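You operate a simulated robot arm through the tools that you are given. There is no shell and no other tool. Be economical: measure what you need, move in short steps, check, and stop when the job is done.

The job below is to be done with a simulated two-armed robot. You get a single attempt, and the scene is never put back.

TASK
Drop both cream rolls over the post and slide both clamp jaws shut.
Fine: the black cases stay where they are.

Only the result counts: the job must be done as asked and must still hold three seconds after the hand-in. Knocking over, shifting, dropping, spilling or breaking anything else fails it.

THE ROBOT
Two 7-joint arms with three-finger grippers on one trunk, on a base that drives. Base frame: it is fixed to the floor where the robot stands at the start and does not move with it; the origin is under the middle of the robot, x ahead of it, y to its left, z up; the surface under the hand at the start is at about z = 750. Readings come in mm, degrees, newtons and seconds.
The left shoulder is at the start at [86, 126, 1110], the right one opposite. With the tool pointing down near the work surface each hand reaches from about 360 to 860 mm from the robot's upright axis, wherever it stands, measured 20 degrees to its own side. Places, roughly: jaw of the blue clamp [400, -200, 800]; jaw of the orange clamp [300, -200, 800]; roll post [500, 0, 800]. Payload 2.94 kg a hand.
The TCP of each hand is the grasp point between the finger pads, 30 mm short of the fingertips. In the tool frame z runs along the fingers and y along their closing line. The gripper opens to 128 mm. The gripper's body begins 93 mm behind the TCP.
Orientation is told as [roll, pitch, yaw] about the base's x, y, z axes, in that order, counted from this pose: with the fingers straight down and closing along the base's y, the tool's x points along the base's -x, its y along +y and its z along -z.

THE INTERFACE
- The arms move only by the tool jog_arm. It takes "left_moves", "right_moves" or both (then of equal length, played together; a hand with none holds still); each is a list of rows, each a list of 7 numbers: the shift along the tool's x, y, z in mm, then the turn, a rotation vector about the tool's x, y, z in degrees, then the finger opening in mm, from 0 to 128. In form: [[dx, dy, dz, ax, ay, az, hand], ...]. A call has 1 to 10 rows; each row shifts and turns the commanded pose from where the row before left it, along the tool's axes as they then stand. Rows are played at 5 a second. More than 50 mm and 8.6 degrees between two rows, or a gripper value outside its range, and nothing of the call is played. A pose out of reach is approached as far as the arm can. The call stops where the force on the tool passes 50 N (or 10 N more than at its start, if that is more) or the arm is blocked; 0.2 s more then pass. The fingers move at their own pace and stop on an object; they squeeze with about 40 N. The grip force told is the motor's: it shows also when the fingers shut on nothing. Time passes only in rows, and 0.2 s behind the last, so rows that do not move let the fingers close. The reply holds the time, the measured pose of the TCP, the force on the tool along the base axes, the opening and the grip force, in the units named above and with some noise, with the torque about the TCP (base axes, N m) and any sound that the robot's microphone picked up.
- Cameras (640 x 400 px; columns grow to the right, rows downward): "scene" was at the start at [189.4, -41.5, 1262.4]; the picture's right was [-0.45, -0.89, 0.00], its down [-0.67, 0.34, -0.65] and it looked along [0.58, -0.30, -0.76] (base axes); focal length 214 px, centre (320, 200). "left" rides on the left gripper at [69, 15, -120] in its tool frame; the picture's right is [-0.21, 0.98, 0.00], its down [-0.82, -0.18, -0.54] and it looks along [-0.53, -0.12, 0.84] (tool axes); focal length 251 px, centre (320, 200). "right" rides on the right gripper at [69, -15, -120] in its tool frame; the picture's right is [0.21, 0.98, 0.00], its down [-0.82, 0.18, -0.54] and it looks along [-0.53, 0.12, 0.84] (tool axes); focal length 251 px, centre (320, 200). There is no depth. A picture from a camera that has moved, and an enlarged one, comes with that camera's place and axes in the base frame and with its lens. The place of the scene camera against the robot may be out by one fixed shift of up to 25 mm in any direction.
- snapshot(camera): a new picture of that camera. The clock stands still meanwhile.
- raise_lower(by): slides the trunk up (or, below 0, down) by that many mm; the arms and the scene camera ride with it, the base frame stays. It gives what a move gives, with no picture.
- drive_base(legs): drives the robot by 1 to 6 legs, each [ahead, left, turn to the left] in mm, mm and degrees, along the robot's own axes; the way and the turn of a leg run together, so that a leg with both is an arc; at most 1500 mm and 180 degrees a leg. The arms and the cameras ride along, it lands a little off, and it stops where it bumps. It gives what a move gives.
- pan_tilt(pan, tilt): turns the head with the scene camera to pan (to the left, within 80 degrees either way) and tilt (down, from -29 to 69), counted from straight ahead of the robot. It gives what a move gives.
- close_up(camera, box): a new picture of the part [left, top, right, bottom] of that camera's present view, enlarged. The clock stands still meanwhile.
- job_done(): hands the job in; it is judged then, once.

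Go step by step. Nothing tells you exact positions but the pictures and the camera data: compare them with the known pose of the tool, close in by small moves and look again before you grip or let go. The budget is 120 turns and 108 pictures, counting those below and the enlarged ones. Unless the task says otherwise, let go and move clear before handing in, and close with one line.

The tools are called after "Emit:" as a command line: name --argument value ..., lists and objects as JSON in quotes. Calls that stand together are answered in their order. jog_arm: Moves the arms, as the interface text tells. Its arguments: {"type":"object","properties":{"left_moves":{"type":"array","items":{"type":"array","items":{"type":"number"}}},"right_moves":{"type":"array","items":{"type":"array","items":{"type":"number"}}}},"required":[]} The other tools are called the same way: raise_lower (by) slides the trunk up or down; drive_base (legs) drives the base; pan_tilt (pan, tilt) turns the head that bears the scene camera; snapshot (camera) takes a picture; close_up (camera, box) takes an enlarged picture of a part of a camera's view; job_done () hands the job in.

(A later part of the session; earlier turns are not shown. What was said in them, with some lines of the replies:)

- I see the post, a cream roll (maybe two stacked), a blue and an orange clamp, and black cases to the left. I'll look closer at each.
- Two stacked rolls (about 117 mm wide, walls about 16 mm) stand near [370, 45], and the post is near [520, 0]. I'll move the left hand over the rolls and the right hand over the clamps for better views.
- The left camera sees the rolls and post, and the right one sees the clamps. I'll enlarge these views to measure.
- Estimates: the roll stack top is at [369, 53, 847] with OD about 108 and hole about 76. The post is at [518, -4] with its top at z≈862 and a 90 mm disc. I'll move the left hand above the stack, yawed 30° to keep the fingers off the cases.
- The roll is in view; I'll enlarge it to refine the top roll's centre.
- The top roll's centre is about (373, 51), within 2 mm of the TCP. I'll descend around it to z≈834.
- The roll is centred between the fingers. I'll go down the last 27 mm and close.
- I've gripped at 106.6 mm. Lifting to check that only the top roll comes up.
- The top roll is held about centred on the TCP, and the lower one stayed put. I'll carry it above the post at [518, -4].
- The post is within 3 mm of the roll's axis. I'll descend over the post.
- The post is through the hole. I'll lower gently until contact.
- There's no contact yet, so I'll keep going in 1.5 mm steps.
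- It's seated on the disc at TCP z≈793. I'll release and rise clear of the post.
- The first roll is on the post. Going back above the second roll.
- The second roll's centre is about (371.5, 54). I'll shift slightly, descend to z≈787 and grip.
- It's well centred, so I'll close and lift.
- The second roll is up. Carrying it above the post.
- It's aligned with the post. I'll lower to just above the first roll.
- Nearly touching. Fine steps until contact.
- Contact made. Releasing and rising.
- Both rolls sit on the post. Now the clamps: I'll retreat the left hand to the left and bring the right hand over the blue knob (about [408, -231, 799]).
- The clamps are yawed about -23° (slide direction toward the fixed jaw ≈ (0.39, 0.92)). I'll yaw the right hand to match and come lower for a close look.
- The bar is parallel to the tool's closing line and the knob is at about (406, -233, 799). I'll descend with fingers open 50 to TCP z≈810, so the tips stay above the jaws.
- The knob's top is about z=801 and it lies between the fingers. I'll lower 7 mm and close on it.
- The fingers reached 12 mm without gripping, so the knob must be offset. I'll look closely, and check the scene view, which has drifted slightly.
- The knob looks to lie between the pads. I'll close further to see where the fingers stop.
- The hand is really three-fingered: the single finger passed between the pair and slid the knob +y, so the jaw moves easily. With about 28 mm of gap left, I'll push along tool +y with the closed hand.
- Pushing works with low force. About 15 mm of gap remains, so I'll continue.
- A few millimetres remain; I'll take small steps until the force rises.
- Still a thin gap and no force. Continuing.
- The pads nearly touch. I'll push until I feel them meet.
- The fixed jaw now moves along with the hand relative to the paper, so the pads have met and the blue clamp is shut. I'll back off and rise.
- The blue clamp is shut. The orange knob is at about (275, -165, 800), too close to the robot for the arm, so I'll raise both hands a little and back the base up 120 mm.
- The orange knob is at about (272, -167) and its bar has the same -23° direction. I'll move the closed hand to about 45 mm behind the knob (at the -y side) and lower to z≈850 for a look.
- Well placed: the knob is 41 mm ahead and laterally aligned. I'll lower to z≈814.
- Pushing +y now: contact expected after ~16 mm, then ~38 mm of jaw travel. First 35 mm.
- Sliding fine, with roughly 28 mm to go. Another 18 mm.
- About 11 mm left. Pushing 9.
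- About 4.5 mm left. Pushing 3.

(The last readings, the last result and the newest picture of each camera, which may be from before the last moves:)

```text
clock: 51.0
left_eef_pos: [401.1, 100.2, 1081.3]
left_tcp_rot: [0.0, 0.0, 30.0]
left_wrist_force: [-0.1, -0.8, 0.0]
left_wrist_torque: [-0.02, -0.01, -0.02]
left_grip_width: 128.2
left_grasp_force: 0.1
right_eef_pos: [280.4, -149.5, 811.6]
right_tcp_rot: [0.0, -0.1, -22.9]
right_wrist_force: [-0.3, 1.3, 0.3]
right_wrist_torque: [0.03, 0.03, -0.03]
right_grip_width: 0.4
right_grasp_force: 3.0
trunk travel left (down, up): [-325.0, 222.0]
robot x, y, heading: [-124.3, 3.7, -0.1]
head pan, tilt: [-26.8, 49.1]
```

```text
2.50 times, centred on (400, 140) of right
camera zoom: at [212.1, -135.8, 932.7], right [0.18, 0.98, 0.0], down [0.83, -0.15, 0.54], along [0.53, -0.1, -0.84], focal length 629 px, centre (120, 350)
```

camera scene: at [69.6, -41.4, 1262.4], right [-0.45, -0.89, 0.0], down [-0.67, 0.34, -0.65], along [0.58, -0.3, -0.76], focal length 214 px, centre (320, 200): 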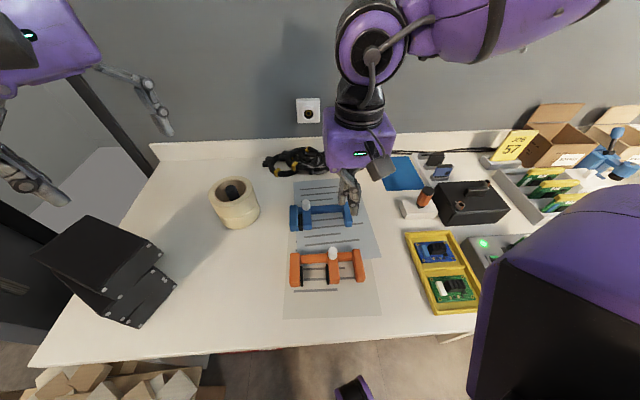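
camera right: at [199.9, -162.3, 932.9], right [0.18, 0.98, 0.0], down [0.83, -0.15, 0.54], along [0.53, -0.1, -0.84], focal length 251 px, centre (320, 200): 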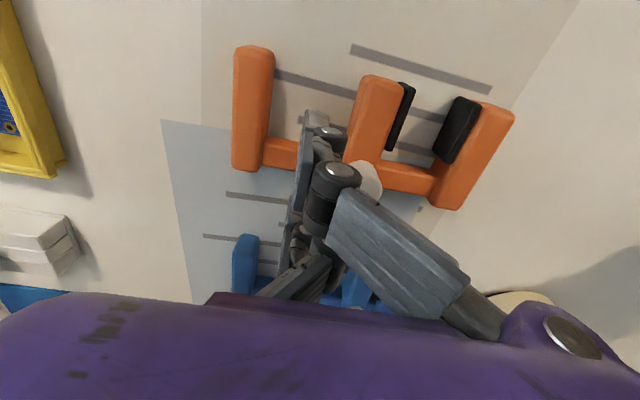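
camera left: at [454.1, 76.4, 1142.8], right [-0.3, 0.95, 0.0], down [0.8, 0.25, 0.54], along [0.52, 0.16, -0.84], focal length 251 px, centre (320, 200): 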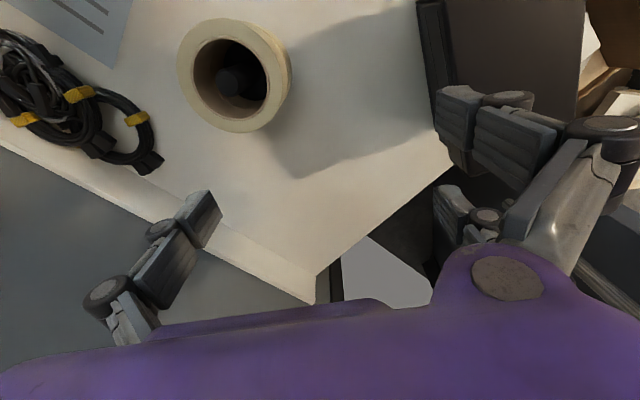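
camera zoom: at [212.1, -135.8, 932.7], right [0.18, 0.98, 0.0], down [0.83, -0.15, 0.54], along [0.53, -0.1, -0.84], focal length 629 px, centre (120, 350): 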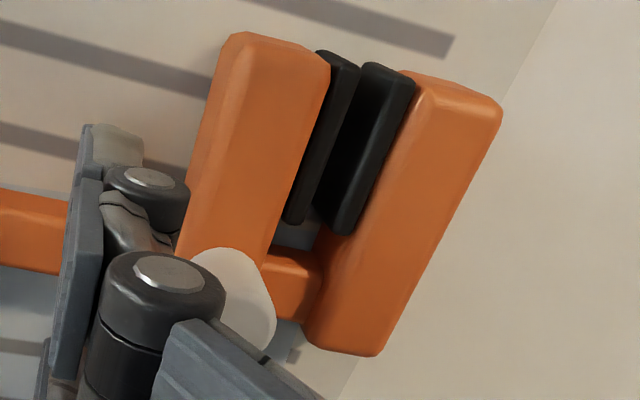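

Emit:
jog_arm --right_moves '[[0, 1, 0, 0, 0, 0, 0], [0, 0.8, 0, 0, 0, 0, 0], [0, 0, 0, 0, 0, 0, 0]]'

Emit:
close_up --camera "right" --box '[320, 60, 480, 220]'

```text
clock: 51.8
left_eef_pos: [402.6, 99.4, 1082.6]
left_tcp_rot: [0.0, 0.1, 30.0]
left_wrist_force: [0.6, 0.0, -0.6]
left_wrist_torque: [0.02, 0.01, 0.0]
left_grip_width: 128.0
left_grasp_force: 0.1
right_eef_pos: [280.4, -147.5, 814.2]
right_tcp_rot: [0.0, 0.0, -22.8]
right_wrist_force: [-0.2, 0.9, 0.8]
right_wrist_torque: [0.0, 0.03, 0.03]
right_grip_width: 0.0
right_grasp_force: 3.1
trunk travel left (down, up): [-325.0, 222.0]
robot x, y, heading: [-124.3, -0.1, -0.0]
head pan, tilt: [-26.8, 49.1]
```

```text
2.50 times, centred on (400, 140) of right
camera zoom: at [212.4, -134.2, 933.1], right [0.18, 0.98, 0.0], down [0.83, -0.15, 0.54], along [0.53, -0.1, -0.84], focal length 629 px, centre (120, 350)
```

zoom: 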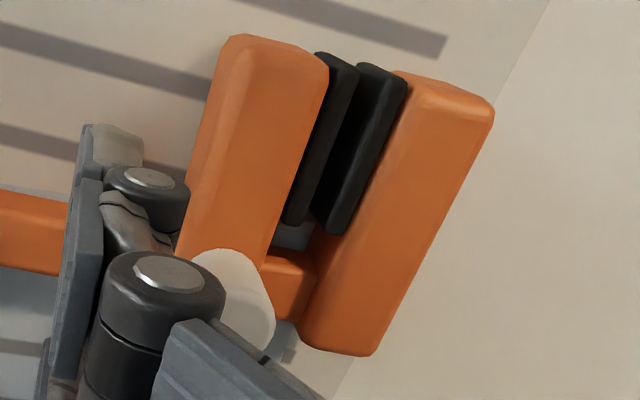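

Emit:
jog_arm --right_moves '[[0, 0.8, 0, 0, 0, 0, 0], [0, 0.8, 0, 0, 0, 0, 0], [0, 0, 0, 0, 0, 0, 0]]'

Emit:
close_up --camera "right" --box '[320, 60, 480, 220]'

```text
clock: 52.6
left_eef_pos: [401.4, 101.7, 1080.1]
left_tcp_rot: [0.1, 0.0, 30.0]
left_wrist_force: [-0.2, 0.5, 0.0]
left_wrist_torque: [0.01, 0.01, 0.02]
left_grip_width: 128.0
left_grasp_force: 0.0
right_eef_pos: [282.6, -146.5, 813.3]
right_tcp_rot: [0.0, -0.1, -22.9]
right_wrist_force: [-1.2, -0.1, -0.1]
right_wrist_torque: [0.0, 0.03, 0.0]
right_grip_width: 0.2
right_grasp_force: 2.6
trunk travel left (down, up): [-325.0, 222.0]
robot x, y, heading: [-117.9, -0.6, -0.0]
head pan, tilt: [-26.8, 49.1]
```

```text
2.50 times, centred on (400, 140) of right
camera zoom: at [213.0, -133.4, 933.0], right [0.18, 0.98, 0.0], down [0.83, -0.15, 0.54], along [0.53, -0.1, -0.84], focal length 629 px, centre (120, 350)
```

zoom: 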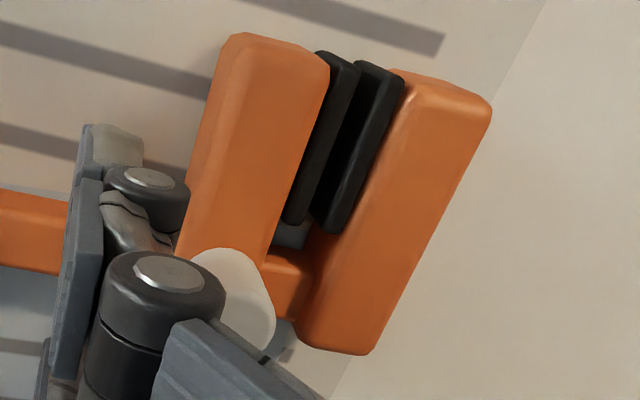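

Emit:
jog_arm --right_moves '[[0, 0.8, 0, 0, 0, 0, 0], [0, 0.8, 0, 0, 0, 0, 0], [0, 0, 0, 0, 0, 0, 0]]'

Emit:
close_up --camera "right" --box '[320, 60, 480, 220]'

```text
clock: 53.4
left_eef_pos: [401.9, 101.6, 1081.3]
left_tcp_rot: [0.0, 0.0, 30.0]
left_wrist_force: [0.1, 0.6, 0.2]
left_wrist_torque: [-0.03, 0.01, -0.01]
left_grip_width: 127.9
left_grasp_force: 0.0
right_eef_pos: [283.3, -144.5, 812.3]
right_tcp_rot: [0.1, -0.1, -22.9]
right_wrist_force: [-0.5, 0.1, 0.0]
right_wrist_torque: [0.01, -0.02, 0.0]
right_grip_width: 0.1
right_grasp_force: 2.9
trunk travel left (down, up): [-325.0, 222.0]
robot x, y, heading: [-123.4, 1.0, 0.2]
head pan, tilt: [-26.8, 49.1]
```

```text
2.50 times, centred on (400, 140) of right
camera zoom: at [213.8, -131.4, 932.5], right [0.18, 0.98, 0.0], down [0.83, -0.15, 0.54], along [0.53, -0.1, -0.84], focal length 629 px, centre (120, 350)
```

zoom: 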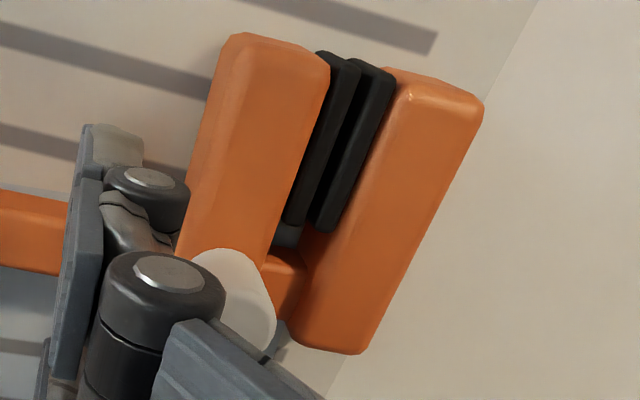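

Emit:
jog_arm --right_moves '[[0, 0.7, 0, 0, 0, 0, 0], [0, 0.5, 0, 0, 0, 0, 0], [0, 0, 0, 0, 0, 0, 0]]'

Emit:
close_up --camera "right" --box '[320, 60, 480, 220]'

```text
clock: 54.2
left_eef_pos: [402.5, 101.1, 1081.3]
left_tcp_rot: [-0.1, 0.0, 30.0]
left_wrist_force: [0.6, -0.5, -0.1]
left_wrist_torque: [0.01, 0.02, 0.0]
left_grip_width: 128.1
left_grasp_force: 0.0
right_eef_pos: [283.6, -142.3, 813.6]
right_tcp_rot: [0.0, -0.1, -22.9]
right_wrist_force: [0.0, -1.4, -1.1]
right_wrist_torque: [-0.03, 0.0, -0.03]
right_grip_width: 0.2
right_grasp_force: 2.9
trunk travel left (down, up): [-325.0, 222.0]
robot x, y, heading: [-120.2, 3.2, 0.1]
head pan, tilt: [-26.8, 49.1]
```

```text
2.50 times, centred on (400, 140) of right
camera zoom: at [214.5, -130.0, 932.8], right [0.18, 0.98, 0.0], down [0.83, -0.15, 0.54], along [0.53, -0.1, -0.84], focal length 629 px, centre (120, 350)
```

zoom: 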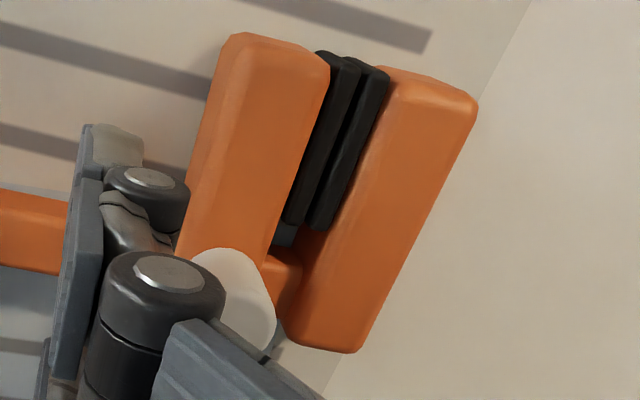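

Emit:
jog_arm --right_moves '[[0, 0.6, 0, 0, 0, 0, 0], [0, 0.6, 0, 0, 0, 0, 0], [0, 0, 0, 0, 0, 0, 0]]'

Emit:
close_up --camera "right" --box '[320, 60, 480, 220]'

```text
clock: 55.0
left_eef_pos: [402.6, 101.3, 1080.8]
left_tcp_rot: [0.0, 0.1, 30.0]
left_wrist_force: [0.0, 0.9, -0.5]
left_wrist_torque: [0.01, 0.0, 0.02]
left_grip_width: 128.1
left_grasp_force: 0.1
right_eef_pos: [283.7, -141.2, 813.6]
right_tcp_rot: [0.0, 0.0, -22.9]
right_wrist_force: [-0.3, -0.1, -0.3]
right_wrist_torque: [-0.02, 0.0, -0.02]
right_grip_width: 0.0
right_grasp_force: 2.8
trunk travel left (down, up): [-325.0, 222.0]
robot x, y, heading: [-119.5, 2.5, -0.1]
head pan, tilt: [-26.8, 49.1]
```

```text
2.50 times, centred on (400, 140) of right
camera zoom: at [215.0, -129.3, 932.8], right [0.18, 0.98, 0.0], down [0.83, -0.15, 0.54], along [0.53, -0.1, -0.84], focal length 629 px, centre (120, 350)
```

zoom: 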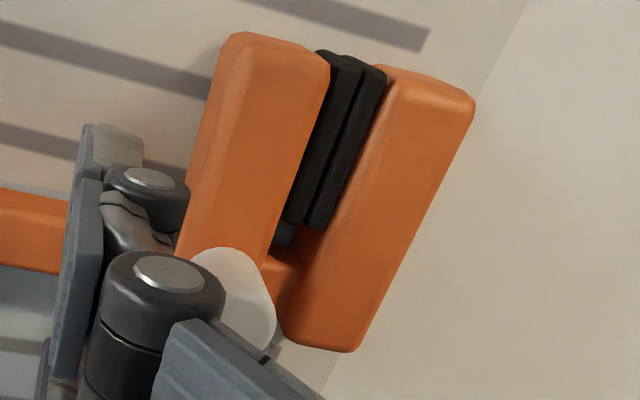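

Emit:
jog_arm --right_moves '[[0, 0.6, 0, 0, 0, 0, 0], [0, 0.6, 0, 0, 0, 0, 0], [0, 0, 0, 0, 0, 0, 0]]'

Emit:
close_up --camera "right" --box '[320, 60, 480, 220]'

```text
clock: 55.8
left_eef_pos: [401.2, 100.7, 1081.0]
left_tcp_rot: [-0.1, -0.1, 29.9]
left_wrist_force: [-0.2, -0.4, 0.6]
left_wrist_torque: [-0.04, -0.01, 0.03]
left_grip_width: 127.8
left_grasp_force: 0.1
right_eef_pos: [284.2, -141.2, 813.1]
right_tcp_rot: [0.0, 0.1, -22.9]
right_wrist_force: [-0.3, -0.4, 0.2]
right_wrist_torque: [-0.03, 0.06, -0.04]
right_grip_width: 0.1
right_grasp_force: 2.9
trunk travel left (down, up): [-325.0, 222.0]
robot x, y, heading: [-116.0, 0.4, -0.1]
head pan, tilt: [-26.8, 49.1]
```

```text
2.50 times, centred on (400, 140) of right
camera zoom: at [215.0, -128.4, 933.3], right [0.18, 0.98, 0.0], down [0.83, -0.15, 0.54], along [0.53, -0.1, -0.84], focal length 629 px, centre (120, 350)
```

zoom: 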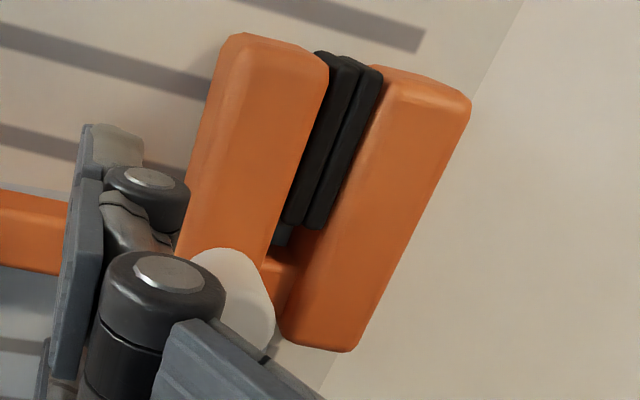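

Emit:
jog_arm --right_moves '[[0, 0.6, 0, 0, 0, 0, 0], [0, 0.6, 0, 0, 0, 0, 0], [0, 0, 0, 0, 0, 0, 0]]'

Emit:
close_up --camera "right" --box '[320, 60, 480, 220]'

Emit:
close_up --camera "right" --box '[385, 70, 435, 130]'

```text
clock: 56.6
left_eef_pos: [402.0, 100.6, 1082.0]
left_tcp_rot: [0.0, 0.0, 30.1]
left_wrist_force: [0.6, 0.5, 0.3]
left_wrist_torque: [0.02, -0.01, 0.01]
left_grip_width: 128.2
left_grasp_force: 0.1
right_eef_pos: [284.4, -138.7, 813.4]
right_tcp_rot: [0.0, -0.1, -23.0]
right_wrist_force: [-0.7, -1.0, 0.1]
right_wrist_torque: [-0.04, -0.01, 0.01]
right_grip_width: 0.0
right_grasp_force: 3.0
trunk travel left (down, up): [-325.0, 222.0]
robot x, y, heading: [-119.3, 2.7, -0.1]
head pan, tilt: [-26.8, 49.1]
```

```text
2.50 times, centred on (400, 140) of right
camera zoom: at [215.4, -126.7, 933.4], right [0.18, 0.98, 0.0], down [0.83, -0.15, 0.54], along [0.53, -0.1, -0.84], focal length 629 px, centre (120, 350)
```

zoom: 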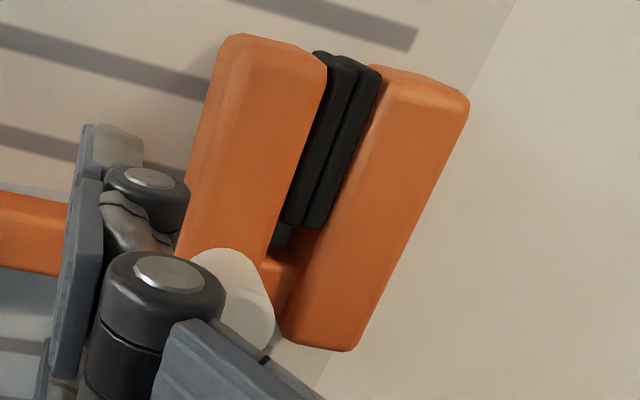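

```text
6.67 times, centred on (410, 100) of right
camera zoom: at [215.4, -126.7, 933.4], right [0.18, 0.98, 0.0], down [0.83, -0.15, 0.54], along [0.53, -0.1, -0.84], focal length 1676 px, centre (-280, 867)
```

zoom: 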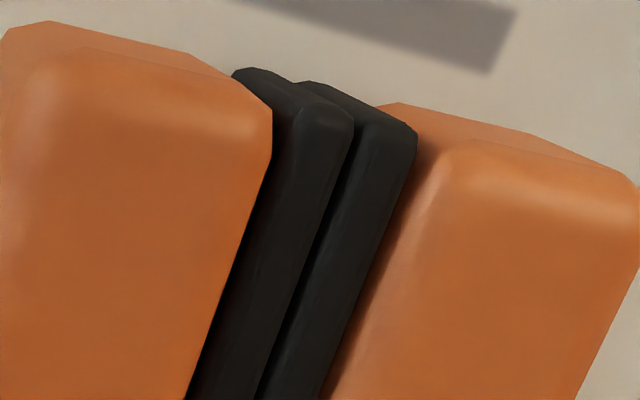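

The fixed jaw has just begun to move with the hand relative to the paper and the pads are flush, so orange is shut. Backing off and rising.

Emit:
jog_arm --right_moves '[[0, -4, 0, 0, 0, 0, 0], [0, -6, 0, 0, 0, 0, 0], [0, 0, -20, 0, 0, 0, 0], [0, 0, -35, 0, 0, 0, 0], [0, -20, -35, 0, 0, 0, 0], [0, -30, -20, 0, 0, 0, 0], [0, -40, 0, 0, 0, 0, 0], [0, 0, 0, 0, 0, 0, 0]]'

Emit:
snapshot --camera "scene"

Emit:
close_up --camera "right" --box '[320, 0, 560, 220]'

Emit:
close_up --camera "scene" --box '[270, 190, 390, 290]'

```text
clock: 58.4
left_eef_pos: [403.4, 100.8, 1081.5]
left_tcp_rot: [0.0, 0.1, 30.0]
left_wrist_force: [0.7, 0.5, -1.3]
left_wrist_torque: [-0.03, 0.03, -0.02]
left_grip_width: 128.1
left_grasp_force: 0.2
right_eef_pos: [247.5, -230.6, 924.3]
right_tcp_rot: [-0.1, 0.0, -22.9]
right_wrist_force: [-0.4, 0.3, 0.4]
right_wrist_torque: [-0.04, 0.02, 0.01]
right_grip_width: 0.1
right_grasp_force: 3.2
trunk travel left (down, up): [-325.0, 222.0]
robot x, y, heading: [-121.6, 0.0, 0.1]
head pan, tilt: [-26.8, 49.1]
```

```text
29 pictures are left
camera scene: at [70.2, -40.1, 1262.3], right [-0.45, -0.89, 0.0], down [-0.68, 0.34, -0.65], along [0.58, -0.3, -0.76], focal length 214 px, centre (320, 200)
```

scene: 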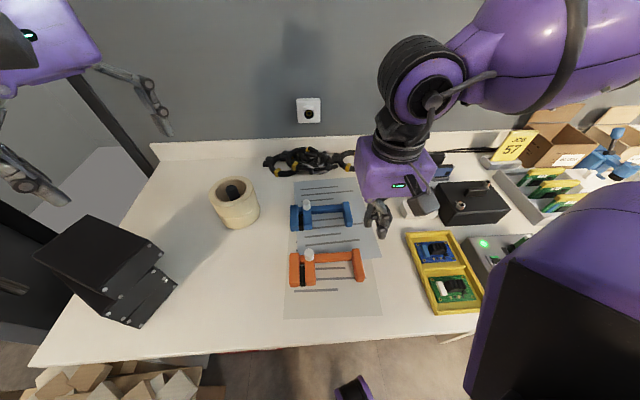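

```text
1.82 times, centred on (440, 110) of right
camera zoom: at [178.3, -218.0, 1044.3], right [0.18, 0.98, 0.0], down [0.83, -0.15, 0.54], along [0.53, -0.1, -0.84], focal length 457 px, centre (102, 364)
```

zoom: 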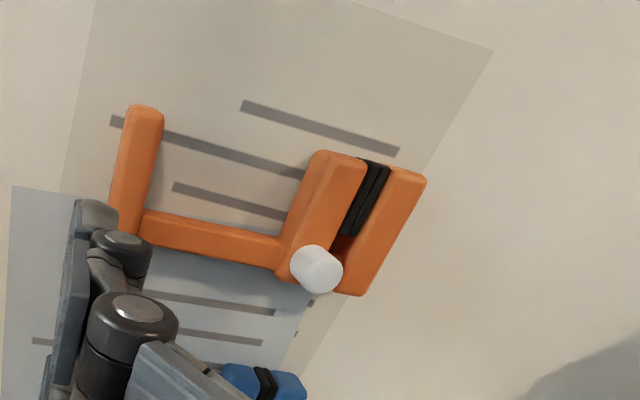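

```text
4.00 times, centred on (330, 240) of scene
camera zoom: at [70.2, -40.1, 1262.3], right [-0.45, -0.89, 0.0], down [-0.68, 0.34, -0.65], along [0.58, -0.3, -0.76], focal length 858 px, centre (280, 40)
```

zoom: 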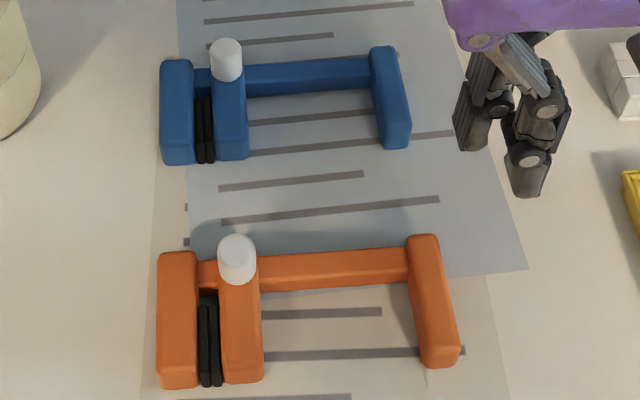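

Both look shut. I'll verify the pad gaps closely.

Emit:
close_up --camera "scene" --box '[300, 200, 330, 235]'

Emit:
close_up --camera "scene" --box '[290, 250, 330, 290]'

Emit:
close_up --camera "scene" --box '[190, 160, 280, 240]'

```text
11.43 times, centred on (315, 218) of scene
camera zoom: at [70.2, -40.1, 1262.3], right [-0.45, -0.89, 0.0], down [-0.68, 0.34, -0.65], along [0.58, -0.3, -0.76], focal length 2451 px, centre (377, 0)
```

zoom: 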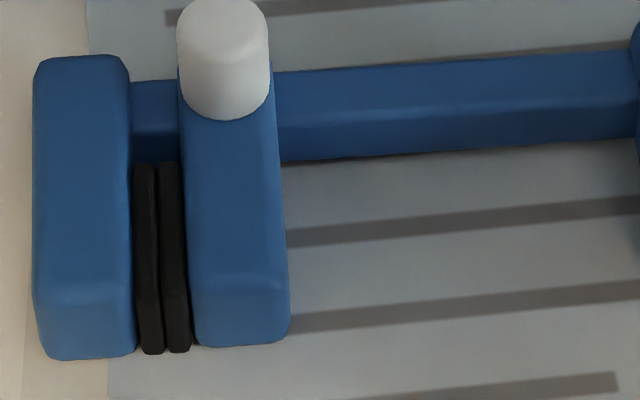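

```text
10.00 times, centred on (310, 270) of scene
camera zoom: at [70.2, -40.1, 1262.3], right [-0.45, -0.89, 0.0], down [-0.68, 0.34, -0.65], along [0.58, -0.3, -0.76], focal length 2145 px, centre (420, -500)
```

zoom: 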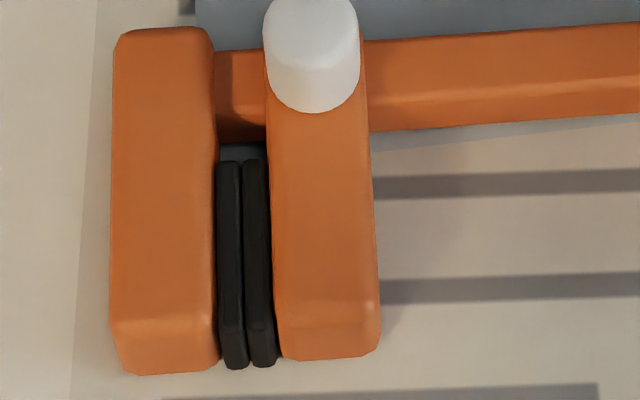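

```text
5.00 times, centred on (235, 200) of scene
camera zoom: at [70.2, -40.1, 1262.3], right [-0.45, -0.89, 0.0], down [-0.68, 0.34, -0.65], along [0.58, -0.3, -0.76], focal length 1072 px, centre (745, 200)
```

zoom: 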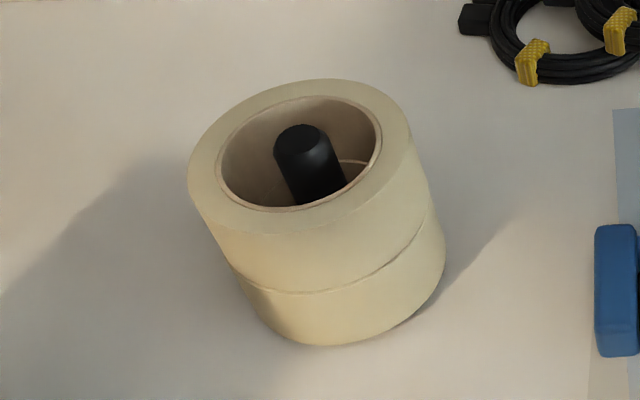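

Both rolls are seated on the post, both clamps' pads are flush and the hands are clear, so I'm handing in.

Emit:
job_done

```text
The job is handed in.
```

Both cream rolls are on the post and both clamp jaws are shut; closing them dragged the blue clamp a few millimetres and the orange by under one, and the black cases were not touched.
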